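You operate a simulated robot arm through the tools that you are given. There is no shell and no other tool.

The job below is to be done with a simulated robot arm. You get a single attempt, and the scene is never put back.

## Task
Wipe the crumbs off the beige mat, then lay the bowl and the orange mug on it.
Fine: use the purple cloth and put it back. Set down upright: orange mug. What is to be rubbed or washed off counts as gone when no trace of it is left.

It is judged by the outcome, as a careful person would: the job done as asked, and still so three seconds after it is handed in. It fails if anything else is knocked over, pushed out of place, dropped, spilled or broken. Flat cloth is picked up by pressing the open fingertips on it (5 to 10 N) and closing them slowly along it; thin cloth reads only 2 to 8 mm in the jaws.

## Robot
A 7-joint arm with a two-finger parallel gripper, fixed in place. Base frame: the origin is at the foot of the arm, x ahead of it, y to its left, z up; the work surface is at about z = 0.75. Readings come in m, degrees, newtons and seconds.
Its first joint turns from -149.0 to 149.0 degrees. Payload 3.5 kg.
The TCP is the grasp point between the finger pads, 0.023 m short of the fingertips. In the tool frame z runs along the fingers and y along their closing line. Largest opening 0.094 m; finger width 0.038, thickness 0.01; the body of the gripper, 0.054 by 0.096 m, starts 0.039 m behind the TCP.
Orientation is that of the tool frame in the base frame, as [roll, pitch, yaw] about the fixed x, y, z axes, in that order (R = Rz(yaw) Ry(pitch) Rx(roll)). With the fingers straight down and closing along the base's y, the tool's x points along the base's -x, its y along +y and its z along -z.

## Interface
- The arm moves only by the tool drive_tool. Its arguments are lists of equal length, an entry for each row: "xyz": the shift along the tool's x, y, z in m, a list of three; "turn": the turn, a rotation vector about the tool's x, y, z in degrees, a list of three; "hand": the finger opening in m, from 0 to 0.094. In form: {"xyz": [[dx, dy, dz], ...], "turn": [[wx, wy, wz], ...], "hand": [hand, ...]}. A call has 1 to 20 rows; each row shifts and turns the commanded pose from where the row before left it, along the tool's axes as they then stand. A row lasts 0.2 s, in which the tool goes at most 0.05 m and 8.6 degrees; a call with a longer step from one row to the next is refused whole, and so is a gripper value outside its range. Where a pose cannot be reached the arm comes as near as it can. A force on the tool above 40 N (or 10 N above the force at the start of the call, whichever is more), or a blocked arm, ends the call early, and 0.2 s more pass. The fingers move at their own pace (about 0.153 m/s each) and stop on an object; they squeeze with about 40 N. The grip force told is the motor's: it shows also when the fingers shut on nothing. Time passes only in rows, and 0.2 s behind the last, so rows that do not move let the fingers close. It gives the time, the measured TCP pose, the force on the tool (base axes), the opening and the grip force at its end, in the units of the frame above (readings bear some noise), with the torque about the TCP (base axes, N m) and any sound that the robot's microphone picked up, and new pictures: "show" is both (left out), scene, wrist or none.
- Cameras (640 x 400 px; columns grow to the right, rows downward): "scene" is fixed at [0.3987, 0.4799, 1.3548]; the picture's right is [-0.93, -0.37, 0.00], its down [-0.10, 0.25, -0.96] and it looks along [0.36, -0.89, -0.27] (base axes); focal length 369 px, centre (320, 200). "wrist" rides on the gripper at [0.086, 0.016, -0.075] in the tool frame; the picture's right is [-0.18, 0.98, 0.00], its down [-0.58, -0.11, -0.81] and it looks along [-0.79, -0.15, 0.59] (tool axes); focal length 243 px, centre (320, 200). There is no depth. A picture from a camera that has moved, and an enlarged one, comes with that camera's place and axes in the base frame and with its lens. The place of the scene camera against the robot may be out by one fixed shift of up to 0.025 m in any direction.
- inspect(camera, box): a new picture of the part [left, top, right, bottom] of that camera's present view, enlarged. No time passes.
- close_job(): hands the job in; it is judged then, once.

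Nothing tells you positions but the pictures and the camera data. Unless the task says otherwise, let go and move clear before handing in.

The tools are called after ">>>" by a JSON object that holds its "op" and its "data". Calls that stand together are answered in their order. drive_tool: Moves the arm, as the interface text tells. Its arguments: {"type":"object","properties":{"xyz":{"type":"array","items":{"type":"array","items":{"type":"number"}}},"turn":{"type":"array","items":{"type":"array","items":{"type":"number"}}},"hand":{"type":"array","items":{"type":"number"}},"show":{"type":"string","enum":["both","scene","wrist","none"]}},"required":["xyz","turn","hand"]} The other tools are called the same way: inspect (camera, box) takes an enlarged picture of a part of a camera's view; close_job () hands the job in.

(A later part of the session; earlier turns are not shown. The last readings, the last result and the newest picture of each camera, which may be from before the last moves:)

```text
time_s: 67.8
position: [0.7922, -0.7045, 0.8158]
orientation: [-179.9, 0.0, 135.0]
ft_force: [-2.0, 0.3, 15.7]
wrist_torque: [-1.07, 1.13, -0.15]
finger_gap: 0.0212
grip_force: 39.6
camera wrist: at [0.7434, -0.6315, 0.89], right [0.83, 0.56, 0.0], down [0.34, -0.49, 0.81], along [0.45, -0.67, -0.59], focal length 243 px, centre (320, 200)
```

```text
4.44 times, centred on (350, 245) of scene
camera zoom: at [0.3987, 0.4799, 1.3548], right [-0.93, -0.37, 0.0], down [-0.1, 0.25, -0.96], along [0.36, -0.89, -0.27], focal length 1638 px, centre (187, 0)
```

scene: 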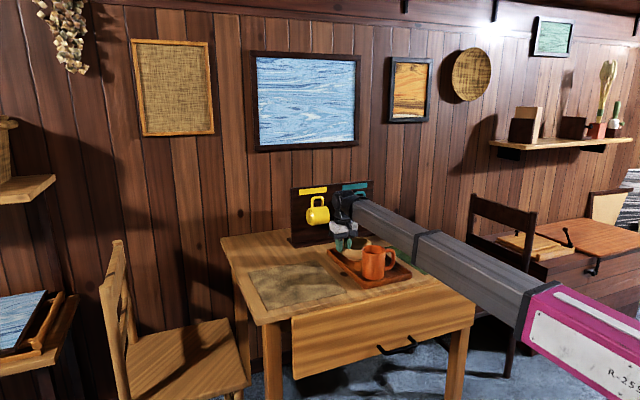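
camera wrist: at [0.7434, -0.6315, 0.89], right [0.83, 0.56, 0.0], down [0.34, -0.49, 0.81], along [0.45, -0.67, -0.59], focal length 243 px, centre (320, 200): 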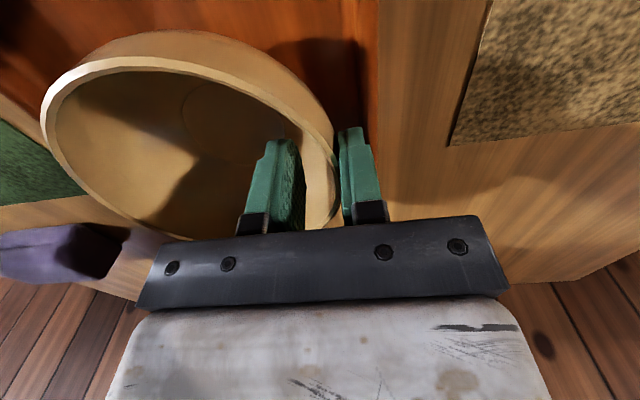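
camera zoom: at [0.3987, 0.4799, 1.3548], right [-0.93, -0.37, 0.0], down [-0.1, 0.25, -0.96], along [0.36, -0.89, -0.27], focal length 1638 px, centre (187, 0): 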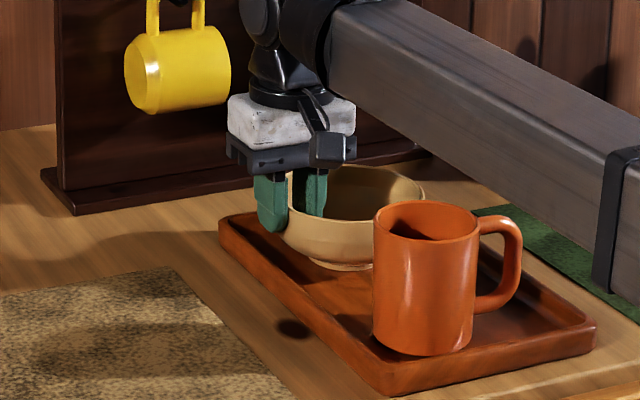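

The fingers closed at 21 mm and the side load shows they don't match the bowl's sloping wall. I'll open, tilt the fingers about 15° to follow the wall, and grip a bit higher.

>>> {"op": "drive_tool", "data": {"xyz": [[0, 0, 0], [0, 0, 0], [0, 0, 0], [0, 0, -0.006], [0, 0, 0], [0, 0, 0], [0, 0, 0]], "turn": [[0, 0, 0], [0, 0, 0], [0, 0, 0], [0, 0, 0], [7.5, 0, 0], [7.5, 0, 0], [0, 0, 0]], "hand": [0.028, 0.04, 0.055, 0.055, 0.055, 0.055, 0.055], "show": "both"}}

>>> {"op": "inspect", "data": {"camera": "scene", "box": [300, 200, 400, 290]}}

>>> {"op": "inspect", "data": {"camera": "wrist", "box": [160, 60, 440, 235]}}

```text
time_s: 69.4
position: [0.7924, -0.7052, 0.8217]
orientation: [-164.9, 0.0, 135.0]
ft_force: [0.0, 0.4, 0.0]
wrist_torque: [0.0, 0.01, -0.02]
finger_gap: 0.055
grip_force: 0.0
camera wrist: at [0.7571, -0.6183, 0.8888], right [0.8, 0.54, -0.26], down [0.49, -0.34, 0.81], along [0.35, -0.77, -0.53], focal length 243 px, centre (320, 200)
```

scene: 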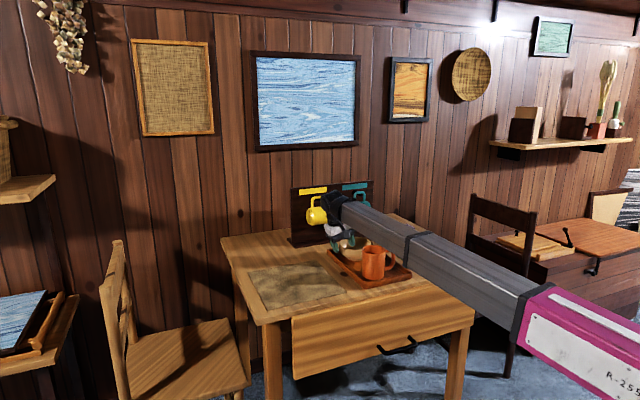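
wrist: 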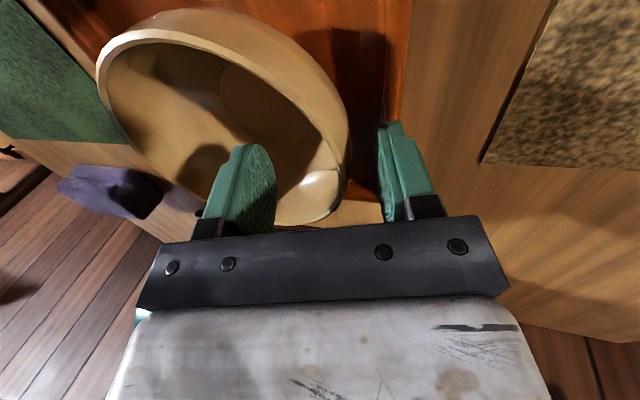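

```text
4.44 times, centred on (350, 245) of scene
camera zoom: at [0.3987, 0.4799, 1.3548], right [-0.93, -0.37, 0.0], down [-0.1, 0.25, -0.96], along [0.36, -0.89, -0.27], focal length 1638 px, centre (187, 0)
```

zoom: 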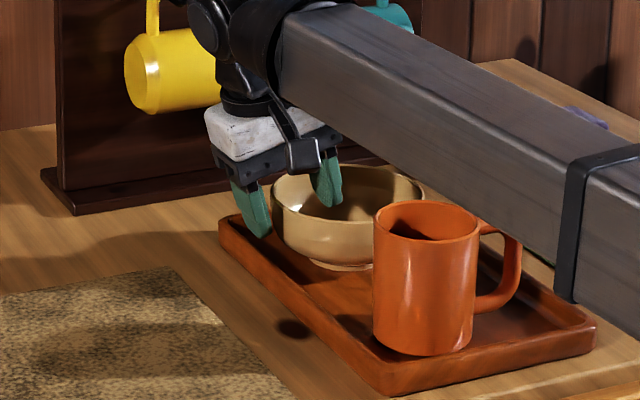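

```text
2.29 times, centred on (300, 148) of wrist
camera zoom: at [0.7571, -0.6183, 0.8888], right [0.8, 0.54, -0.26], down [0.49, -0.34, 0.81], along [0.35, -0.77, -0.53], focal length 555 px, centre (366, 320)
```

zoom: 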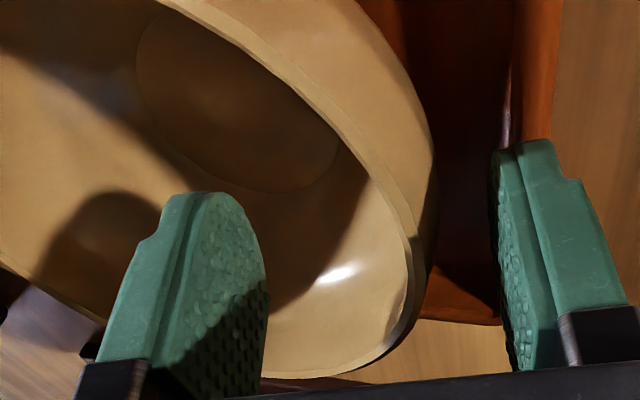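

The bowl slid about 7 mm towards the mat during the first grip but still sits flat in the tray. I'll recentre on its wall and close again with the tilted fingers.

>>> {"op": "drive_tool", "data": {"xyz": [[0, 0.007, 0], [0, 0, 0], [0, 0, 0], [0, 0, 0], [0, 0, 0], [0, 0, 0], [0, 0, 0], [0, 0, 0]], "turn": [[0, 0, 0], [0, 0, 0], [0, 0, 0], [0, 0, 0], [0, 0, 0], [0, 0, 0], [0, 0, 0], [0, 0, 0]], "hand": [0.055, 0.045, 0.035, 0.026, 0.018, 0.01, 0.004, 0.0], "show": "both"}}

>>> {"op": "inspect", "data": {"camera": "scene", "box": [300, 200, 400, 290]}}

>>> {"op": "inspect", "data": {"camera": "wrist", "box": [160, 60, 440, 235]}}

```text
time_s: 71.2
position: [0.7996, -0.6994, 0.8186]
orientation: [-164.9, 0.0, 135.0]
ft_force: [-0.7, -0.9, 1.0]
wrist_torque: [-0.11, -0.02, 0.01]
finger_gap: 0.0153
grip_force: 39.6
camera wrist: at [0.7622, -0.613, 0.8867], right [0.8, 0.54, -0.25], down [0.49, -0.34, 0.81], along [0.35, -0.77, -0.53], focal length 243 px, centre (320, 200)
```

scene: 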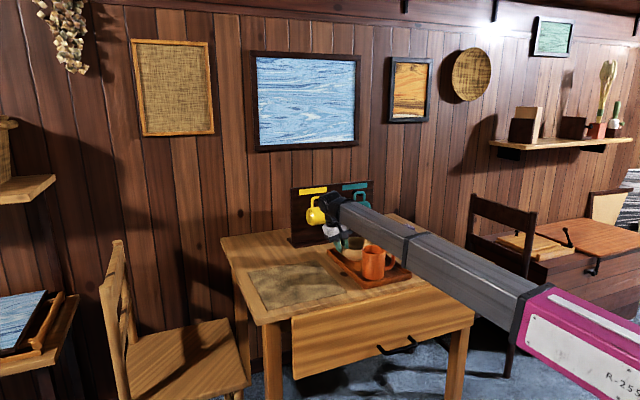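
wrist: 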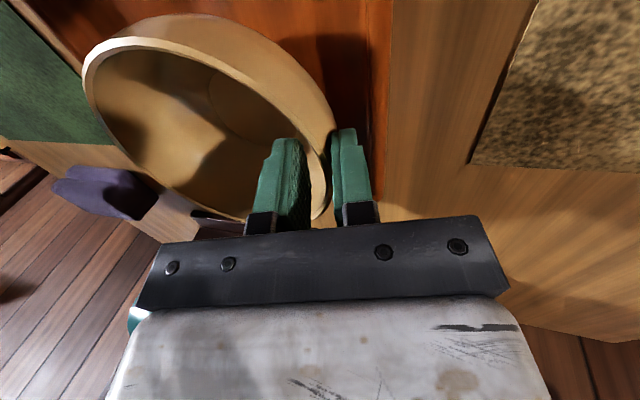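

```text
4.44 times, centred on (350, 245) of scene
camera zoom: at [0.3987, 0.4799, 1.3548], right [-0.93, -0.37, 0.0], down [-0.1, 0.25, -0.96], along [0.36, -0.89, -0.27], focal length 1638 px, centre (187, 0)
```

zoom: 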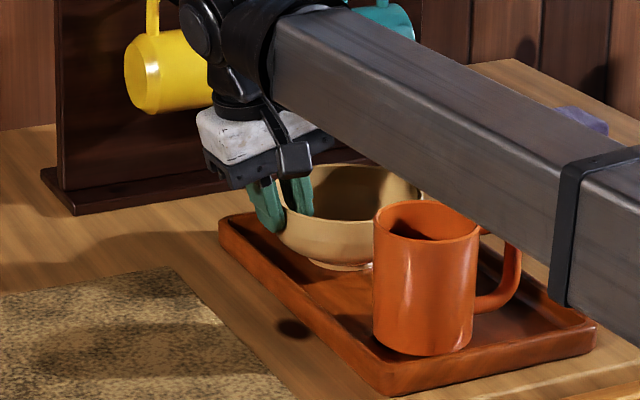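

```text
2.29 times, centred on (300, 148) of wrist
camera zoom: at [0.7622, -0.613, 0.8867], right [0.8, 0.54, -0.25], down [0.49, -0.34, 0.81], along [0.35, -0.77, -0.53], focal length 555 px, centre (366, 320)
```

zoom: 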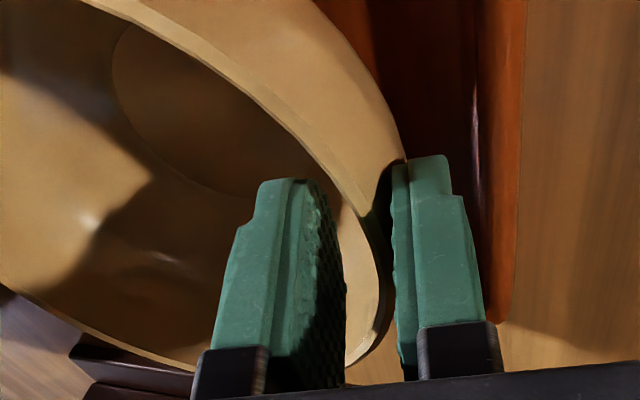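

This grip is well aligned, at 15 mm with almost no side load. I'll lift straight up a little and check that the bowl comes with it.

>>> {"op": "drive_tool", "data": {"xyz": [[0, -0.0026, -0.00966], [0, -0.0026, -0.00966], [0, -0.0052, -0.0193], [0, 0, 0]], "turn": [[0, 0, 0], [0, 0, 0], [0, 0, 0], [0, 0, 0]], "hand": [0.0, 0.0, 0.0, 0.0], "show": "both"}}

>>> {"op": "inspect", "data": {"camera": "scene", "box": [300, 190, 400, 290]}}

```text
time_s: 72.2
position: [0.7981, -0.6965, 0.859]
orientation: [-165.0, -0.1, 135.0]
ft_force: [-0.3, 0.3, -3.3]
wrist_torque: [0.11, -0.08, -0.01]
finger_gap: 0.0148
grip_force: 40.3
camera wrist: at [0.7621, -0.6127, 0.9268], right [0.8, 0.54, -0.25], down [0.49, -0.34, 0.81], along [0.35, -0.77, -0.53], focal length 243 px, centre (320, 200)
```

scene: 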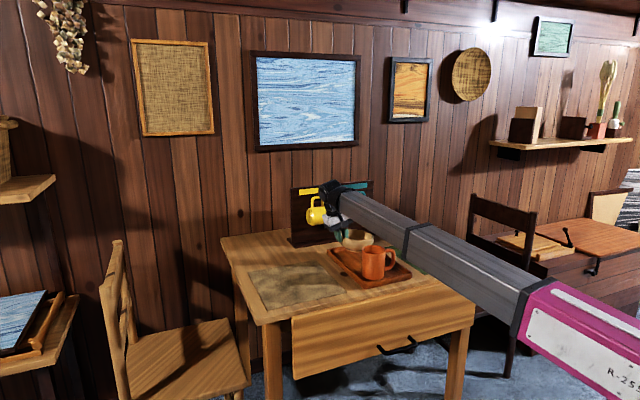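
wrist: 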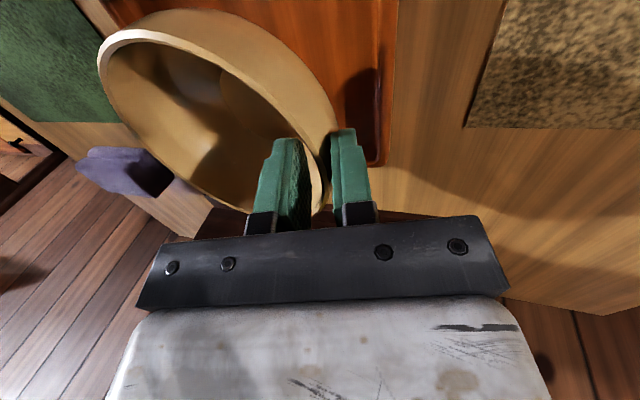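

```text
4.00 times, centred on (350, 240) of scene
camera zoom: at [0.3987, 0.4799, 1.3548], right [-0.93, -0.37, 0.0], down [-0.1, 0.25, -0.96], along [0.36, -0.89, -0.27], focal length 1474 px, centre (200, 40)
```

zoom: 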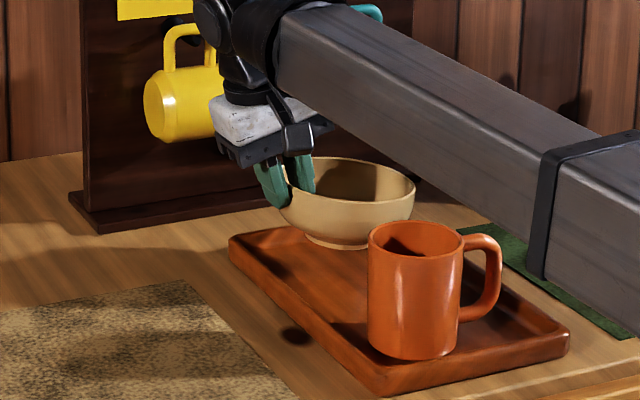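

The bowl is lifted and level, weighing about 3 N. I'll raise it a little more and carry it across to the back-left part of the mat.

>>> {"op": "drive_tool", "data": {"xyz": [[0, -0.0078, -0.029], [0.0027, 0.0382, -0.01024], [0.0027, 0.0382, -0.01024], [0.0027, 0.0382, -0.01024], [0.0027, 0.0382, -0.01024], [0.0027, 0.0382, -0.01024], [0.0027, 0.0382, -0.01024], [0.0027, 0.0382, -0.01024], [0.0027, 0.0382, -0.01024], [0, 0, 0]], "turn": [[0, 0, 0], [0, 0, 0], [0, 0, 0], [0, 0, 0], [0, 0, 0], [0, 0, 0], [0, 0, 0], [0, 0, 0], [0, 0, 0], [0, 0, 0]], "hand": [0.0, 0.0, 0.0, 0.0, 0.0, 0.0, 0.0, 0.0, 0.0, 0.0], "show": "both"}}

>>> {"op": "inspect", "data": {"camera": "scene", "box": [220, 190, 360, 310]}}

```text
time_s: 74.4
position: [1.0057, -0.4616, 0.8883]
orientation: [-165.1, -0.2, 135.1]
ft_force: [-0.5, 0.1, -2.7]
wrist_torque: [0.15, -0.07, 0.01]
finger_gap: 0.0149
grip_force: 40.1
camera wrist: at [0.9695, -0.3756, 0.9555], right [0.8, 0.54, -0.26], down [0.49, -0.34, 0.81], along [0.35, -0.77, -0.53], focal length 243 px, centre (320, 200)
```

scene: 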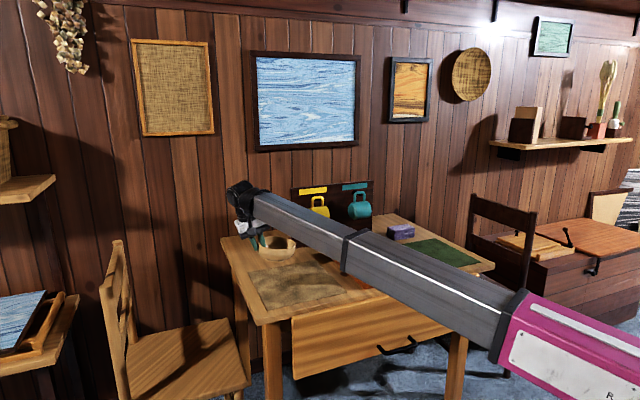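
wrist: 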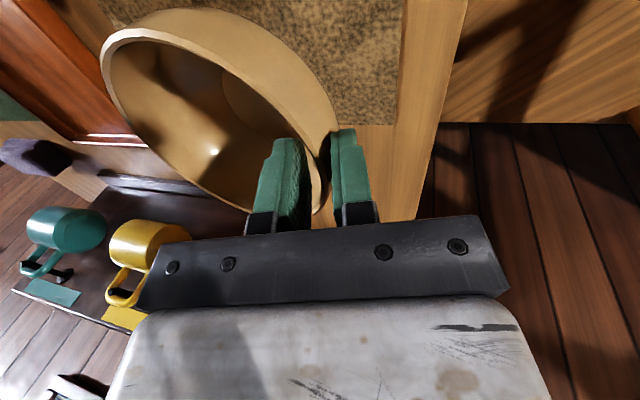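

```text
3.33 times, centred on (290, 250) of scene
camera zoom: at [0.3987, 0.4799, 1.3548], right [-0.93, -0.37, 0.0], down [-0.1, 0.25, -0.96], along [0.36, -0.89, -0.27], focal length 1229 px, centre (420, 33)
```

zoom: 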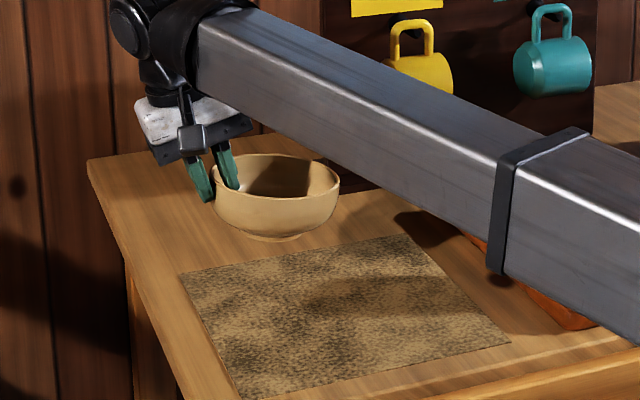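

The bowl is above the back-left of the mat. I'll lower it to about 1 cm above, then creep down to contact.

>>> {"op": "drive_tool", "data": {"xyz": [[0, 0.0052, 0.0193], [0, 0.0052, 0.0193], [0, 0.0052, 0.0193], [0, 0.001, 0.0039], [0, 0, 0]], "turn": [[0, 0, 0], [0, 0, 0], [0, 0, 0], [0, 0, 0], [0, 0, 0]], "hand": [0.0, 0.0, 0.0, 0.0, 0.0], "show": "scene"}}

>>> {"op": "inspect", "data": {"camera": "scene", "box": [230, 220, 350, 310]}}

```text
time_s: 75.6
position: [1.0055, -0.4616, 0.8271]
orientation: [-165.1, -0.2, 135.0]
ft_force: [0.3, 1.4, -2.5]
wrist_torque: [0.06, -0.08, 0.04]
finger_gap: 0.0147
grip_force: 39.6
```

scene: 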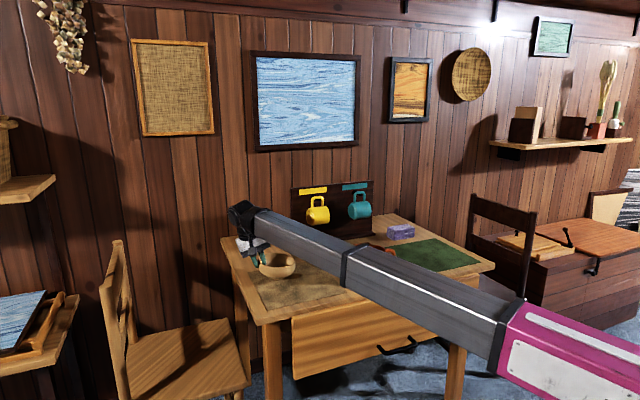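

```text
4.44 times, centred on (290, 265) of scene
camera zoom: at [0.3987, 0.4799, 1.3548], right [-0.93, -0.37, 0.0], down [-0.1, 0.25, -0.96], along [0.36, -0.89, -0.27], focal length 1638 px, centre (453, -89)
```

zoom: 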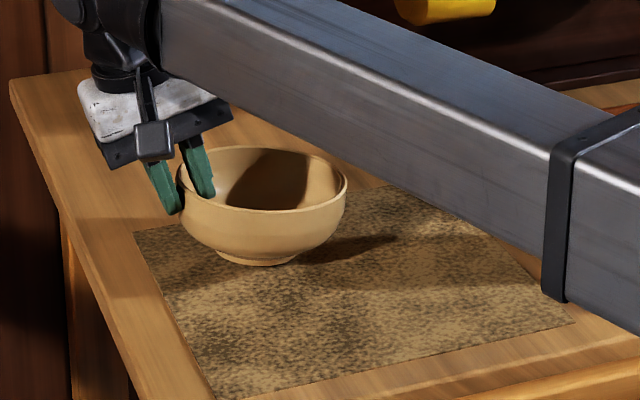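

>>> {"op": "drive_tool", "data": {"xyz": [[0, 0.0013, 0.00483], [0, 0.0008, 0.0029], [0, 0, 0]], "turn": [[0, 0, 0], [0, 0, 0], [0, 0, 0]], "hand": [0.0, 0.0, 0.0], "show": "none"}}

>>> {"op": "drive_tool", "data": {"xyz": [[0, 0.0005, 0.00193], [0, 0, 0]], "turn": [[0, 0, 0], [0, 0, 0]], "hand": [0.0, 0.0], "show": "none"}}

>>> {"op": "drive_tool", "data": {"xyz": [[0, 0.0005, 0.00193], [0, 0, 0]], "turn": [[0, 0, 0], [0, 0, 0]], "hand": [0.0, 0.0], "show": "none"}}

```text
time_s: 76.4
position: [1.0058, -0.4624, 0.8166]
orientation: [-164.9, -0.1, 135.0]
ft_force: [1.6, 1.2, 1.9]
wrist_torque: [-0.13, 0.09, -0.04]
finger_gap: 0.0145
grip_force: 40.2
```

```text
time_s: 77.0
position: [1.0072, -0.4617, 0.8135]
orientation: [-165.0, -0.1, 135.0]
ft_force: [2.3, 0.8, 3.2]
wrist_torque: [-0.07, 0.16, -0.03]
finger_gap: 0.0145
grip_force: 39.9
```

```text
time_s: 77.6
position: [1.006, -0.4612, 0.8133]
orientation: [-165.0, 0.0, 135.0]
ft_force: [4.8, 2.7, 15.3]
wrist_torque: [0.05, 0.42, -0.07]
finger_gap: 0.0145
grip_force: 39.8
```

The bowl is seated on the mat with 15 N of contact. I'll release slowly and look before backing out along the tool axis.

>>> {"op": "drive_tool", "data": {"xyz": [[0, -0.0002, -0.0008], [0, 0, 0], [0, 0, 0], [0, 0, 0], [0, 0, 0]], "turn": [[0, 0, 0], [0, 0, 0], [0, 0, 0], [0, 0, 0], [0, 0, 0]], "hand": [0.0, 0.018, 0.026, 0.036, 0.045], "show": "both"}}

>>> {"op": "inspect", "data": {"camera": "scene", "box": [230, 220, 350, 310]}}

```text
time_s: 78.8
position: [1.0066, -0.4614, 0.8132]
orientation: [-165.0, -0.1, 135.0]
ft_force: [0.2, -1.1, -0.3]
wrist_torque: [0.01, 0.0, 0.01]
finger_gap: 0.0451
grip_force: 0.1
camera wrist: at [0.9702, -0.375, 0.8804], right [0.8, 0.54, -0.25], down [0.49, -0.34, 0.81], along [0.35, -0.77, -0.53], focal length 243 px, centre (320, 200)
```

scene: 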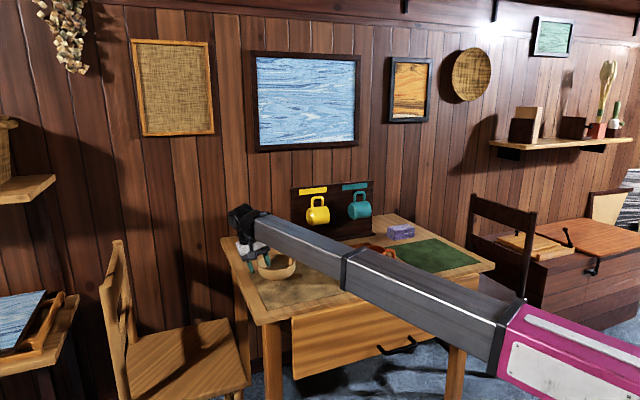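
wrist: 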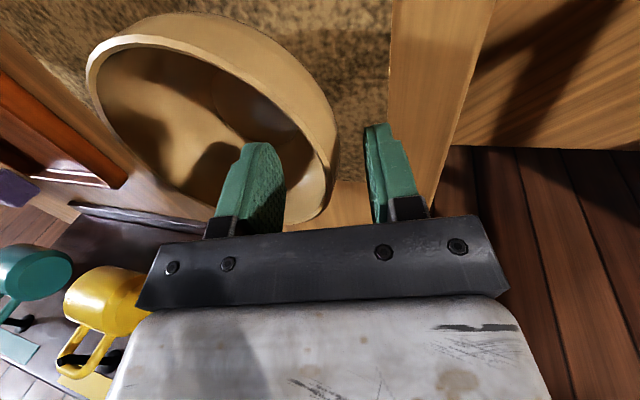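

```text
4.44 times, centred on (290, 265) of scene
camera zoom: at [0.3987, 0.4799, 1.3548], right [-0.93, -0.37, 0.0], down [-0.1, 0.25, -0.96], along [0.36, -0.89, -0.27], focal length 1638 px, centre (453, -89)
```

zoom: 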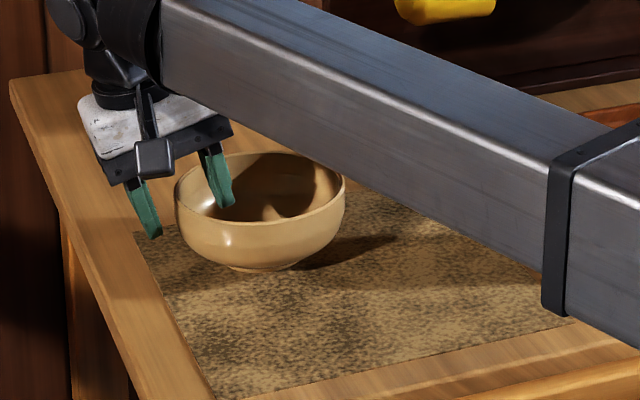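

>>> {"op": "inspect", "data": {"camera": "wrist", "box": [350, 30, 430, 80]}}

>>> {"op": "drive_tool", "data": {"xyz": [[0, 0, -0.015], [0, 0, -0.03], [0, 0, -0.04], [0, 0, -0.04], [0, 0, -0.04], [0, 0, -0.04], [0, 0, 0], [0, 0, 0], [0, 0, 0]], "turn": [[0, 0, 0], [0, 0, 0], [0, 0, 0], [0, 0, 0], [0, 0, 0], [0, 0, 0], [-7.5, 0, 0], [-7.5, 0, 0], [0, 0, 0]], "hand": [0.045, 0.045, 0.045, 0.045, 0.045, 0.06, 0.094, 0.094, 0.094], "show": "both"}}

>>> {"op": "inspect", "data": {"camera": "scene", "box": [230, 220, 350, 310]}}

```text
8.00 times, centred on (390, 55) of wrist
camera zoom: at [0.9702, -0.375, 0.8804], right [0.8, 0.54, -0.25], down [0.49, -0.34, 0.81], along [0.35, -0.77, -0.53], focal length 1941 px, centre (-240, 1360)
```

zoom: 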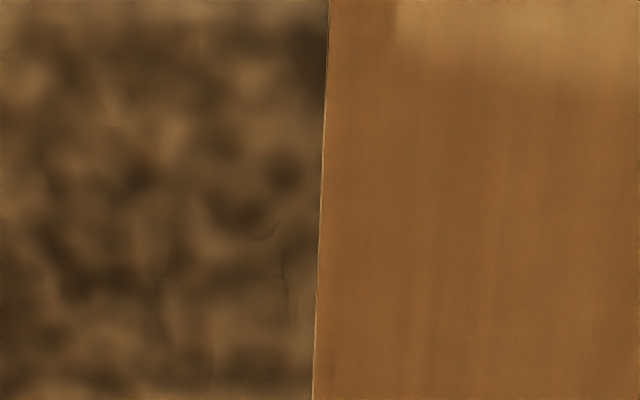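

```text
time_s: 80.8
position: [1.0438, -0.4239, 1.0101]
orientation: [179.9, -0.1, 135.0]
ft_force: [-0.3, 0.1, -0.2]
wrist_torque: [0.01, -0.02, 0.0]
finger_gap: 0.0938
grip_force: 0.0
camera wrist: at [0.995, -0.3502, 1.0854], right [0.82, 0.57, 0.0], down [0.33, -0.49, 0.81], along [0.46, -0.66, -0.59], focal length 243 px, centre (320, 200)
```

scene: 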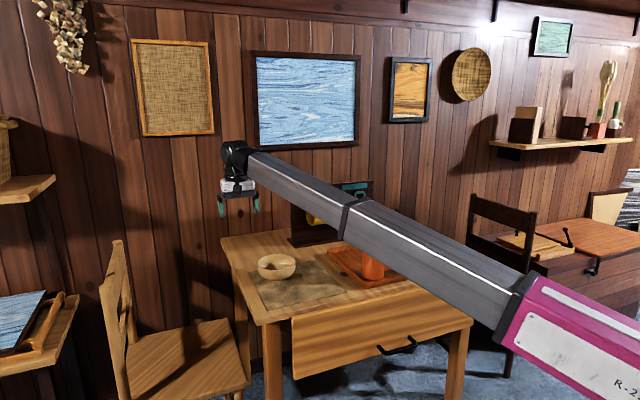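
wrist: 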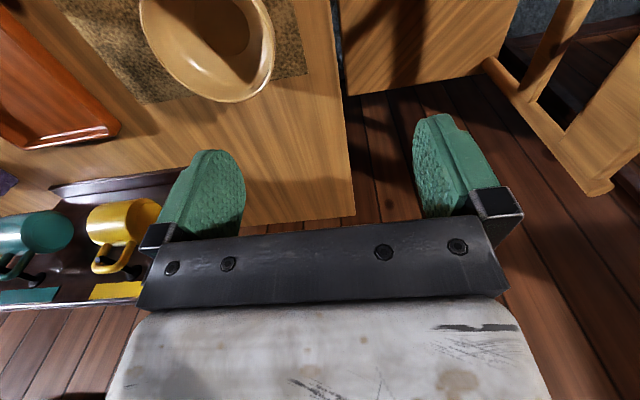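

```text
4.44 times, centred on (290, 265) of scene
camera zoom: at [0.3987, 0.4799, 1.3548], right [-0.93, -0.37, 0.0], down [-0.1, 0.25, -0.96], along [0.36, -0.89, -0.27], focal length 1638 px, centre (453, -89)
```

zoom: 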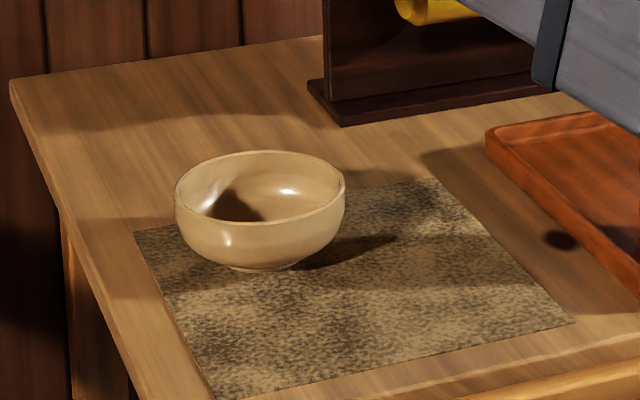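

The bowl sits upright on the mat. Next is the mug: I'll turn back so the fingers close across it, perpendicular to its handle, and hover above it.

>>> {"op": "drive_tool", "data": {"xyz": [[0, 0, 0], [0, 0, 0], [0, 0, 0], [0, 0, 0], [0, 0, 0], [0, 0, 0], [0, 0, 0], [0, 0, 0], [0, 0, 0], [0, 0, 0], [0, 0, 0], [0.045, 0.0147, 0], [0.045, 0.0147, 0], [0.045, 0.0147, 0], [0.045, 0.0147, 0], [0.045, 0.0147, 0], [0.045, 0.0147, 0], [0.045, 0.0147, 0], [0.045, 0.0147, 0], [0.045, 0.0147, 0]], "turn": [[0, 0, -8.2], [0, 0, -8.2], [0, 0, -8.2], [0, 0, -8.2], [0, 0, -8.2], [0, 0, -8.2], [0, 0, -8.2], [0, 0, -8.2], [0, 0, -8.2], [0, 0, -8.2], [0, 0, -8.1], [0, 0, 0], [0, 0, 0], [0, 0, 0], [0, 0, 0], [0, 0, 0], [0, 0, 0], [0, 0, 0], [0, 0, 0], [0, 0, 0]], "hand": [0.094, 0.094, 0.094, 0.094, 0.094, 0.094, 0.094, 0.094, 0.094, 0.094, 0.094, 0.094, 0.094, 0.094, 0.094, 0.094, 0.094, 0.094, 0.094, 0.094], "show": "both"}}

>>> {"op": "inspect", "data": {"camera": "wrist", "box": [200, 0, 480, 175]}}

```text
time_s: 85.0
position: [0.664, -0.6154, 1.0149]
orientation: [179.9, 0.0, -134.8]
ft_force: [0.2, -0.3, -0.4]
wrist_torque: [-0.02, 0.04, 0.0]
finger_gap: 0.0942
grip_force: 0.0
camera wrist: at [0.5921, -0.6655, 1.0887], right [-0.57, 0.82, 0.0], down [0.49, 0.34, 0.81], along [0.66, 0.46, -0.59], focal length 243 px, centre (320, 200)
```

scene: 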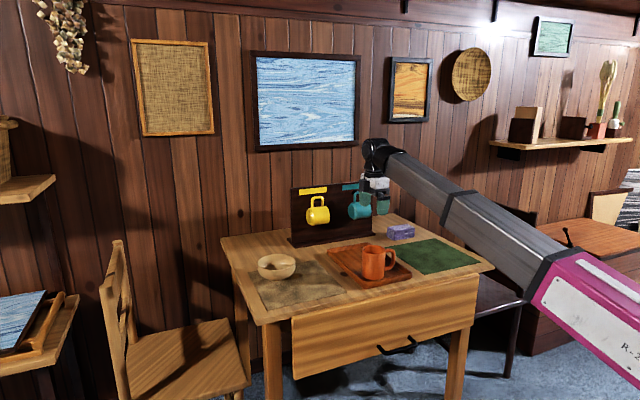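
wrist: 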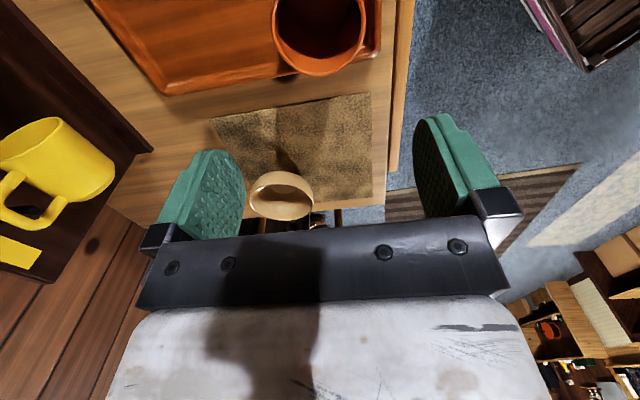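

```text
2.29 times, centred on (340, 88) of wrist
camera zoom: at [0.5921, -0.6655, 1.0887], right [-0.57, 0.82, 0.0], down [0.49, 0.34, 0.81], along [0.66, 0.46, -0.59], focal length 555 px, centre (274, 457)
```

zoom: 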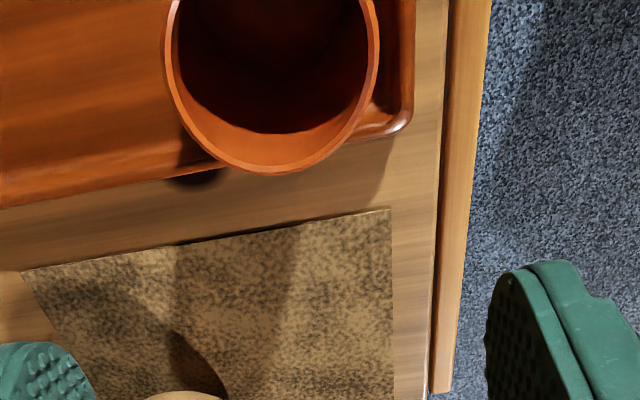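

The mug's centre is at (e1 0.027, e2 0.904), with a 78 mm diameter. I'll adjust by 7 mm and come down to just above its rim.

>>> {"op": "drive_tool", "data": {"xyz": [[0.0074, 0.0006, 0.03], [0, 0, 0.04], [0, 0, 0.03], [0, 0, 0.015], [0, 0, 0]], "turn": [[0, 0, 0], [0, 0, 0], [0, 0, 0], [0, 0, 0], [0, 0, 0]], "hand": [0.094, 0.094, 0.094, 0.094, 0.094], "show": "both"}}

>>> {"op": "inspect", "data": {"camera": "scene", "box": [320, 200, 440, 290]}}

```text
time_s: 86.2
position: [0.6576, -0.6231, 0.8988]
orientation: [179.9, 0.0, -134.9]
ft_force: [0.7, 0.3, -0.5]
wrist_torque: [-0.04, 0.03, -0.04]
finger_gap: 0.0938
grip_force: 0.0
camera wrist: at [0.586, -0.6723, 0.9728], right [-0.57, 0.82, 0.0], down [0.49, 0.33, 0.81], along [0.66, 0.46, -0.59], focal length 243 px, centre (320, 200)
```

scene: 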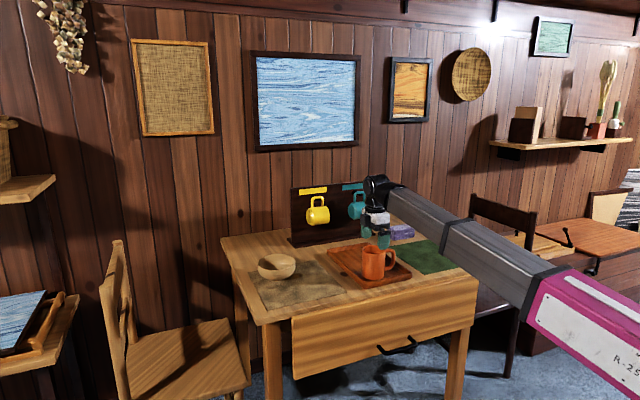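
wrist: 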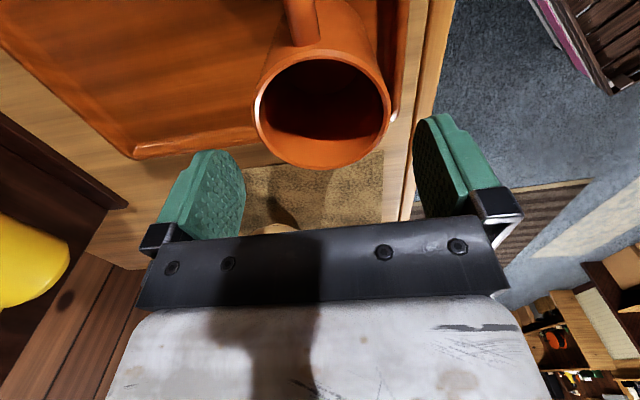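

```text
4.44 times, centred on (380, 245) of scene
camera zoom: at [0.3987, 0.4799, 1.3548], right [-0.93, -0.37, 0.0], down [-0.1, 0.25, -0.96], along [0.36, -0.89, -0.27], focal length 1638 px, centre (53, 0)
```

zoom: 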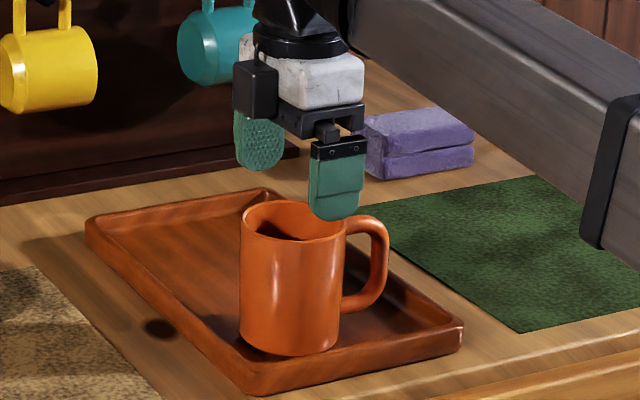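

Alignment is within 2 mm and the handle points away from the closing line. I'll lower the fingers around the mug.

>>> {"op": "drive_tool", "data": {"xyz": [[0, 0.0017, 0.015], [0, 0, 0.015], [0, 0, 0.015], [0, 0, 0.015], [0, 0, 0.013], [0, 0, 0]], "turn": [[0, 0, 0], [0, 0, 0], [0, 0, 0], [0, 0, 0], [0, 0, 0], [0, 0, 0]], "hand": [0.094, 0.094, 0.094, 0.094, 0.094, 0.094], "show": "both"}}

>>> {"op": "inspect", "data": {"camera": "scene", "box": [320, 200, 440, 290]}}

```text
time_s: 87.6
position: [0.6564, -0.6196, 0.8225]
orientation: [179.9, 0.0, -134.9]
ft_force: [-0.1, -0.3, -0.5]
wrist_torque: [-0.01, 0.0, -0.03]
finger_gap: 0.094
grip_force: 0.0
camera wrist: at [0.5849, -0.6684, 0.8981], right [-0.57, 0.82, 0.0], down [0.49, 0.33, 0.81], along [0.66, 0.46, -0.59], focal length 243 px, centre (320, 200)
```

scene: 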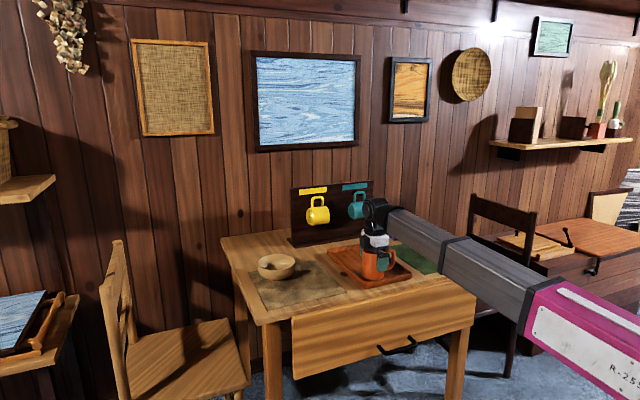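
wrist: 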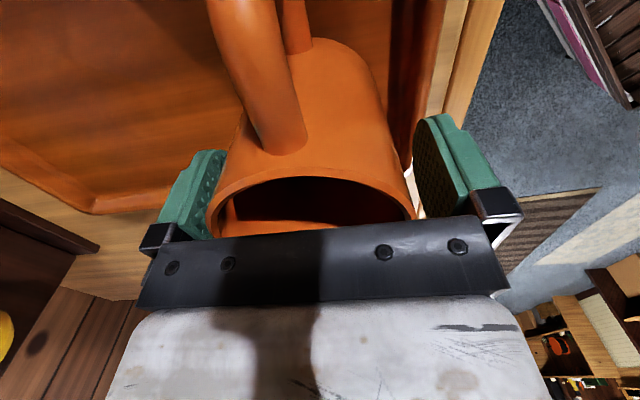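

```text
4.44 times, centred on (380, 245) of scene
camera zoom: at [0.3987, 0.4799, 1.3548], right [-0.93, -0.37, 0.0], down [-0.1, 0.25, -0.96], along [0.36, -0.89, -0.27], focal length 1638 px, centre (53, 0)
```

zoom: 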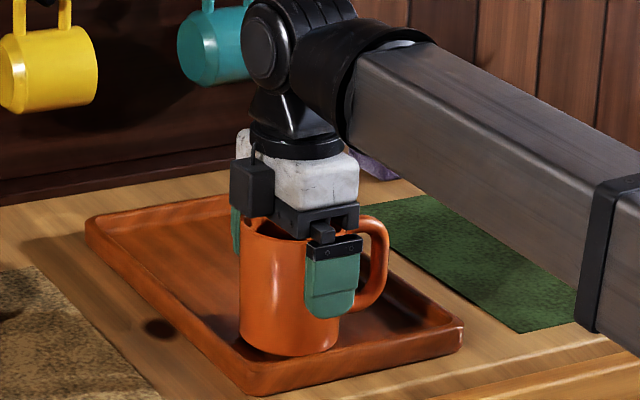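

The fingers are around the mug with no contact force. Closing.

>>> {"op": "drive_tool", "data": {"xyz": [[0, 0, 0], [0, 0, 0], [0, 0, 0], [0, 0, 0], [0, 0, 0]], "turn": [[0, 0, 0], [0, 0, 0], [0, 0, 0], [0, 0, 0], [0, 0, 0]], "hand": [0.088, 0.082, 0.076, 0.068, 0.06], "show": "none"}}

>>> {"op": "drive_tool", "data": {"xyz": [[0, 0, -0.01], [0, 0, -0.02], [0, 0, 0]], "turn": [[0, 0, 0], [0, 0, 0], [0, 0, 0]], "hand": [0.055, 0.055, 0.055], "show": "both"}}

>>> {"op": "inspect", "data": {"camera": "scene", "box": [320, 200, 440, 290]}}

```text
time_s: 88.8
position: [0.6577, -0.6188, 0.8241]
orientation: [179.9, 0.0, -134.9]
ft_force: [0.7, -1.0, 0.1]
wrist_torque: [0.01, 0.02, 0.0]
finger_gap: 0.0776
grip_force: 39.5
```

```text
time_s: 89.6
position: [0.6568, -0.6222, 0.8549]
orientation: [179.9, 0.0, -134.9]
ft_force: [0.0, 0.2, -2.2]
wrist_torque: [0.01, 0.01, 0.0]
finger_gap: 0.0772
grip_force: 39.9
camera wrist: at [0.5851, -0.6702, 0.9294], right [-0.57, 0.82, 0.0], down [0.49, 0.33, 0.81], along [0.66, 0.46, -0.59], focal length 243 px, centre (320, 200)
```

scene: 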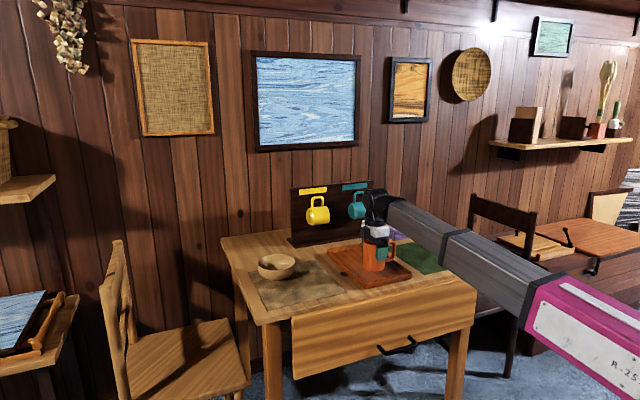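
wrist: 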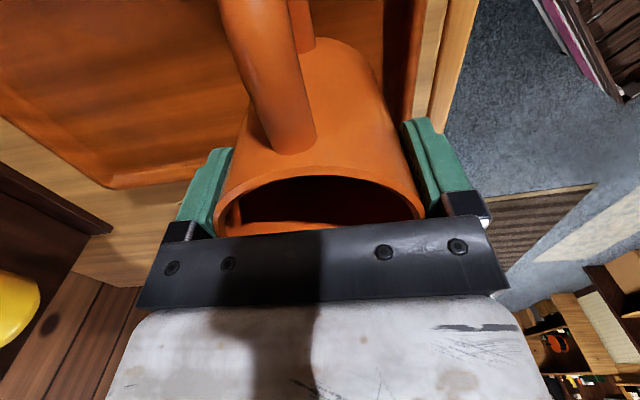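

```text
4.44 times, centred on (380, 245) of scene
camera zoom: at [0.3987, 0.4799, 1.3548], right [-0.93, -0.37, 0.0], down [-0.1, 0.25, -0.96], along [0.36, -0.89, -0.27], focal length 1638 px, centre (53, 0)
```

zoom: 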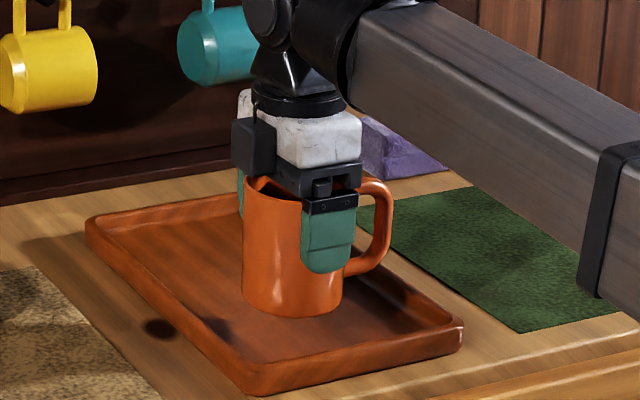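

The mug is lifted upright. I'll raise it a bit more and move it over to the front of the mat.

>>> {"op": "drive_tool", "data": {"xyz": [[0, 0, -0.04], [-0.0431, 0, 0], [-0.0431, 0, 0], [-0.0431, 0, 0], [-0.0431, 0, 0], [-0.0431, 0, 0], [0, 0, 0]], "turn": [[0, 0, 0], [0, 0, 0], [0, 0, 0], [0, 0, 0], [0, 0, 0], [0, 0, 0], [0, 0, 0]], "hand": [0.055, 0.055, 0.055, 0.055, 0.055, 0.055, 0.055], "show": "both"}}

>>> {"op": "inspect", "data": {"camera": "scene", "box": [230, 200, 370, 310]}}

```text
time_s: 91.2
position: [0.811, -0.469, 0.894]
orientation: [179.9, 0.0, -134.9]
ft_force: [1.0, 0.4, -2.6]
wrist_torque: [-0.02, -0.04, -0.01]
finger_gap: 0.0775
grip_force: 40.1
camera wrist: at [0.7388, -0.5182, 0.9689], right [-0.57, 0.82, 0.0], down [0.49, 0.33, 0.81], along [0.66, 0.46, -0.59], focal length 243 px, centre (320, 200)
```

scene: 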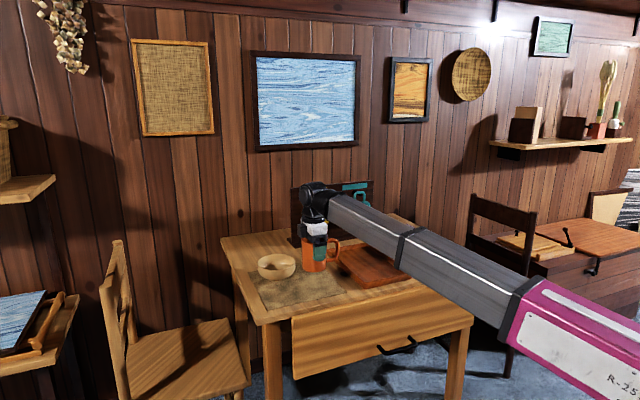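
wrist: 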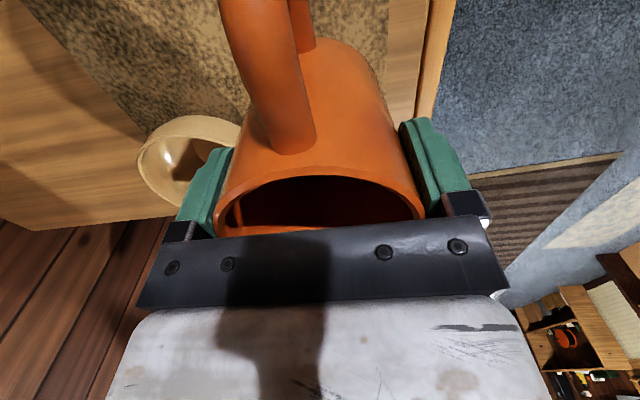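

```text
3.64 times, centred on (300, 255) of scene
camera zoom: at [0.3987, 0.4799, 1.3548], right [-0.93, -0.37, 0.0], down [-0.1, 0.25, -0.96], along [0.36, -0.89, -0.27], focal length 1340 px, centre (393, 0)
```

zoom: 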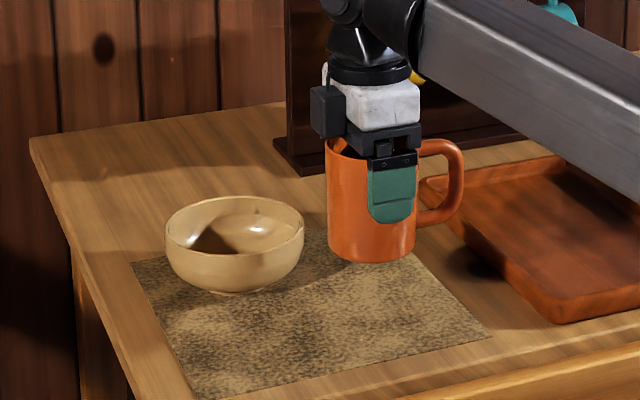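

The mug is above the front of the mat with good clearance from the bowl. Lowering it now.

>>> {"op": "drive_tool", "data": {"xyz": [[0, 0, 0.02], [0, 0, 0.02], [0, 0, 0.015], [0, 0, 0.01], [0, 0, 0.003], [0, 0, 0]], "turn": [[0, 0, 0], [0, 0, 0], [0, 0, 0], [0, 0, 0], [0, 0, 0], [0, 0, 0]], "hand": [0.055, 0.055, 0.055, 0.055, 0.055, 0.055], "show": "scene"}}

>>> {"op": "drive_tool", "data": {"xyz": [[0, 0, 0.002], [0, 0, 0]], "turn": [[0, 0, 0], [0, 0, 0]], "hand": [0.055, 0.055], "show": "none"}}

>>> {"op": "drive_tool", "data": {"xyz": [[0, 0, 0.0015], [0, 0, 0]], "turn": [[0, 0, 0], [0, 0, 0]], "hand": [0.055, 0.055], "show": "none"}}

```text
time_s: 92.6
position: [0.8107, -0.4684, 0.8253]
orientation: [179.9, 0.1, -135.0]
ft_force: [1.0, 0.3, -3.7]
wrist_torque: [-0.01, 0.01, -0.04]
finger_gap: 0.0775
grip_force: 39.9
```

scene: 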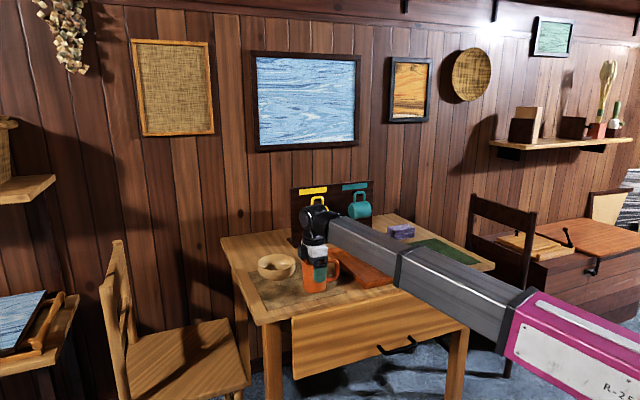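

```text
time_s: 93.2
position: [0.8093, -0.4681, 0.8229]
orientation: [179.9, 0.0, -134.9]
ft_force: [-0.2, -1.0, -2.8]
wrist_torque: [0.01, -0.01, -0.01]
finger_gap: 0.0774
grip_force: 39.8
```

```text
time_s: 93.8
position: [0.8099, -0.4681, 0.8223]
orientation: [179.9, 0.0, -134.8]
ft_force: [-0.1, -0.2, -2.2]
wrist_torque: [0.01, 0.01, 0.01]
finger_gap: 0.0775
grip_force: 40.2
```

>>> {"op": "drive_tool", "data": {"xyz": [[0, 0, 0.002], [0, 0, 0]], "turn": [[0, 0, 0], [0, 0, 0]], "hand": [0.055, 0.055], "show": "none"}}

>>> {"op": "drive_tool", "data": {"xyz": [[0, 0, 0.0015], [0, 0, 0]], "turn": [[0, 0, 0], [0, 0, 0]], "hand": [0.055, 0.055], "show": "none"}}

```text
time_s: 94.4
position: [0.81, -0.4668, 0.8195]
orientation: [179.9, 0.0, -134.8]
ft_force: [0.4, -0.5, -2.5]
wrist_torque: [-0.01, -0.03, 0.03]
finger_gap: 0.0775
grip_force: 40.2
```

```text
time_s: 95.0
position: [0.8094, -0.468, 0.8193]
orientation: [179.9, -0.1, -134.8]
ft_force: [0.3, 0.2, -3.1]
wrist_torque: [-0.01, -0.03, 0.02]
finger_gap: 0.0771
grip_force: 40.4
```

Still carrying the mug's full weight, so there's no contact yet and I'll keep creeping down.

>>> {"op": "drive_tool", "data": {"xyz": [[0, 0, 0.0015], [0, 0, 0]], "turn": [[0, 0, 0], [0, 0, 0]], "hand": [0.055, 0.055], "show": "none"}}

>>> {"op": "drive_tool", "data": {"xyz": [[0, 0, 0.0015], [0, 0, 0]], "turn": [[0, 0, 0], [0, 0, 0]], "hand": [0.055, 0.055], "show": "scene"}}

>>> {"op": "inspect", "data": {"camera": "scene", "box": [270, 230, 370, 305]}}

```text
time_s: 95.6
position: [0.8101, -0.4685, 0.8173]
orientation: [179.9, 0.1, -134.8]
ft_force: [-0.7, 0.2, -2.6]
wrist_torque: [0.01, 0.0, 0.01]
finger_gap: 0.0773
grip_force: 40.0
```

```text
time_s: 96.2
position: [0.8104, -0.4694, 0.8165]
orientation: [179.9, 0.0, -134.9]
ft_force: [0.9, -0.1, -3.3]
wrist_torque: [0.06, -0.01, -0.01]
finger_gap: 0.0775
grip_force: 40.2
```

scene: 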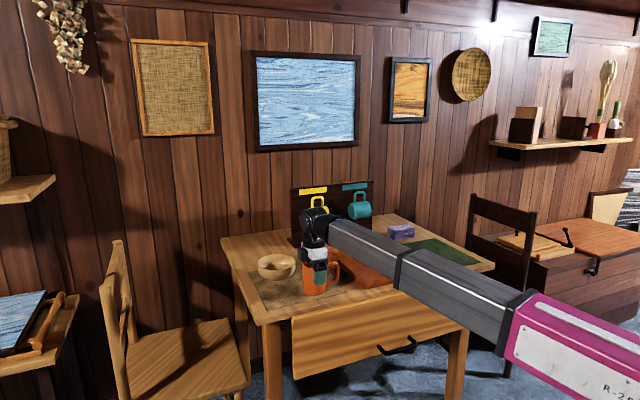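

```text
5.33 times, centred on (320, 268) of scene
camera zoom: at [0.3987, 0.4799, 1.3548], right [-0.93, -0.37, 0.0], down [-0.1, 0.25, -0.96], along [0.36, -0.89, -0.27], focal length 1966 px, centre (320, -160)
```

zoom: 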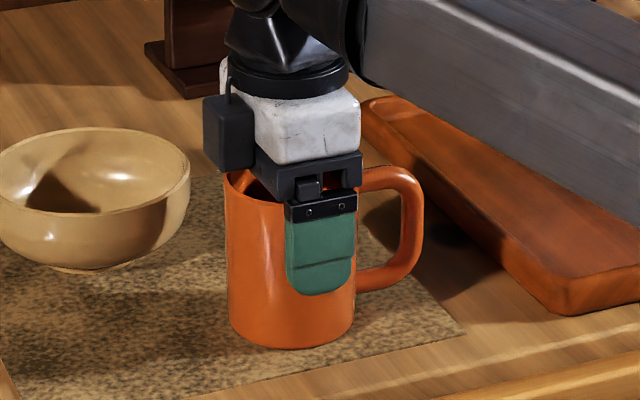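

>>> {"op": "drive_tool", "data": {"xyz": [[0, 0, 0.0015], [0, 0, 0]], "turn": [[0, 0, 0], [0, 0, 0]], "hand": [0.055, 0.055], "show": "none"}}

>>> {"op": "drive_tool", "data": {"xyz": [[0, 0, 0.0015], [0, 0, 0]], "turn": [[0, 0, 0], [0, 0, 0]], "hand": [0.055, 0.055], "show": "none"}}

```text
time_s: 96.8
position: [0.8089, -0.4683, 0.8146]
orientation: [-179.9, 0.0, -134.9]
ft_force: [4.5, -3.5, 16.5]
wrist_torque: [0.08, 0.18, 0.02]
finger_gap: 0.0772
grip_force: 39.7
```

```text
time_s: 97.4
position: [0.8102, -0.4696, 0.8141]
orientation: [-179.9, 0.0, -134.9]
ft_force: [8.2, -6.1, 24.2]
wrist_torque: [-0.09, 0.14, 0.07]
finger_gap: 0.077
grip_force: 40.0
```

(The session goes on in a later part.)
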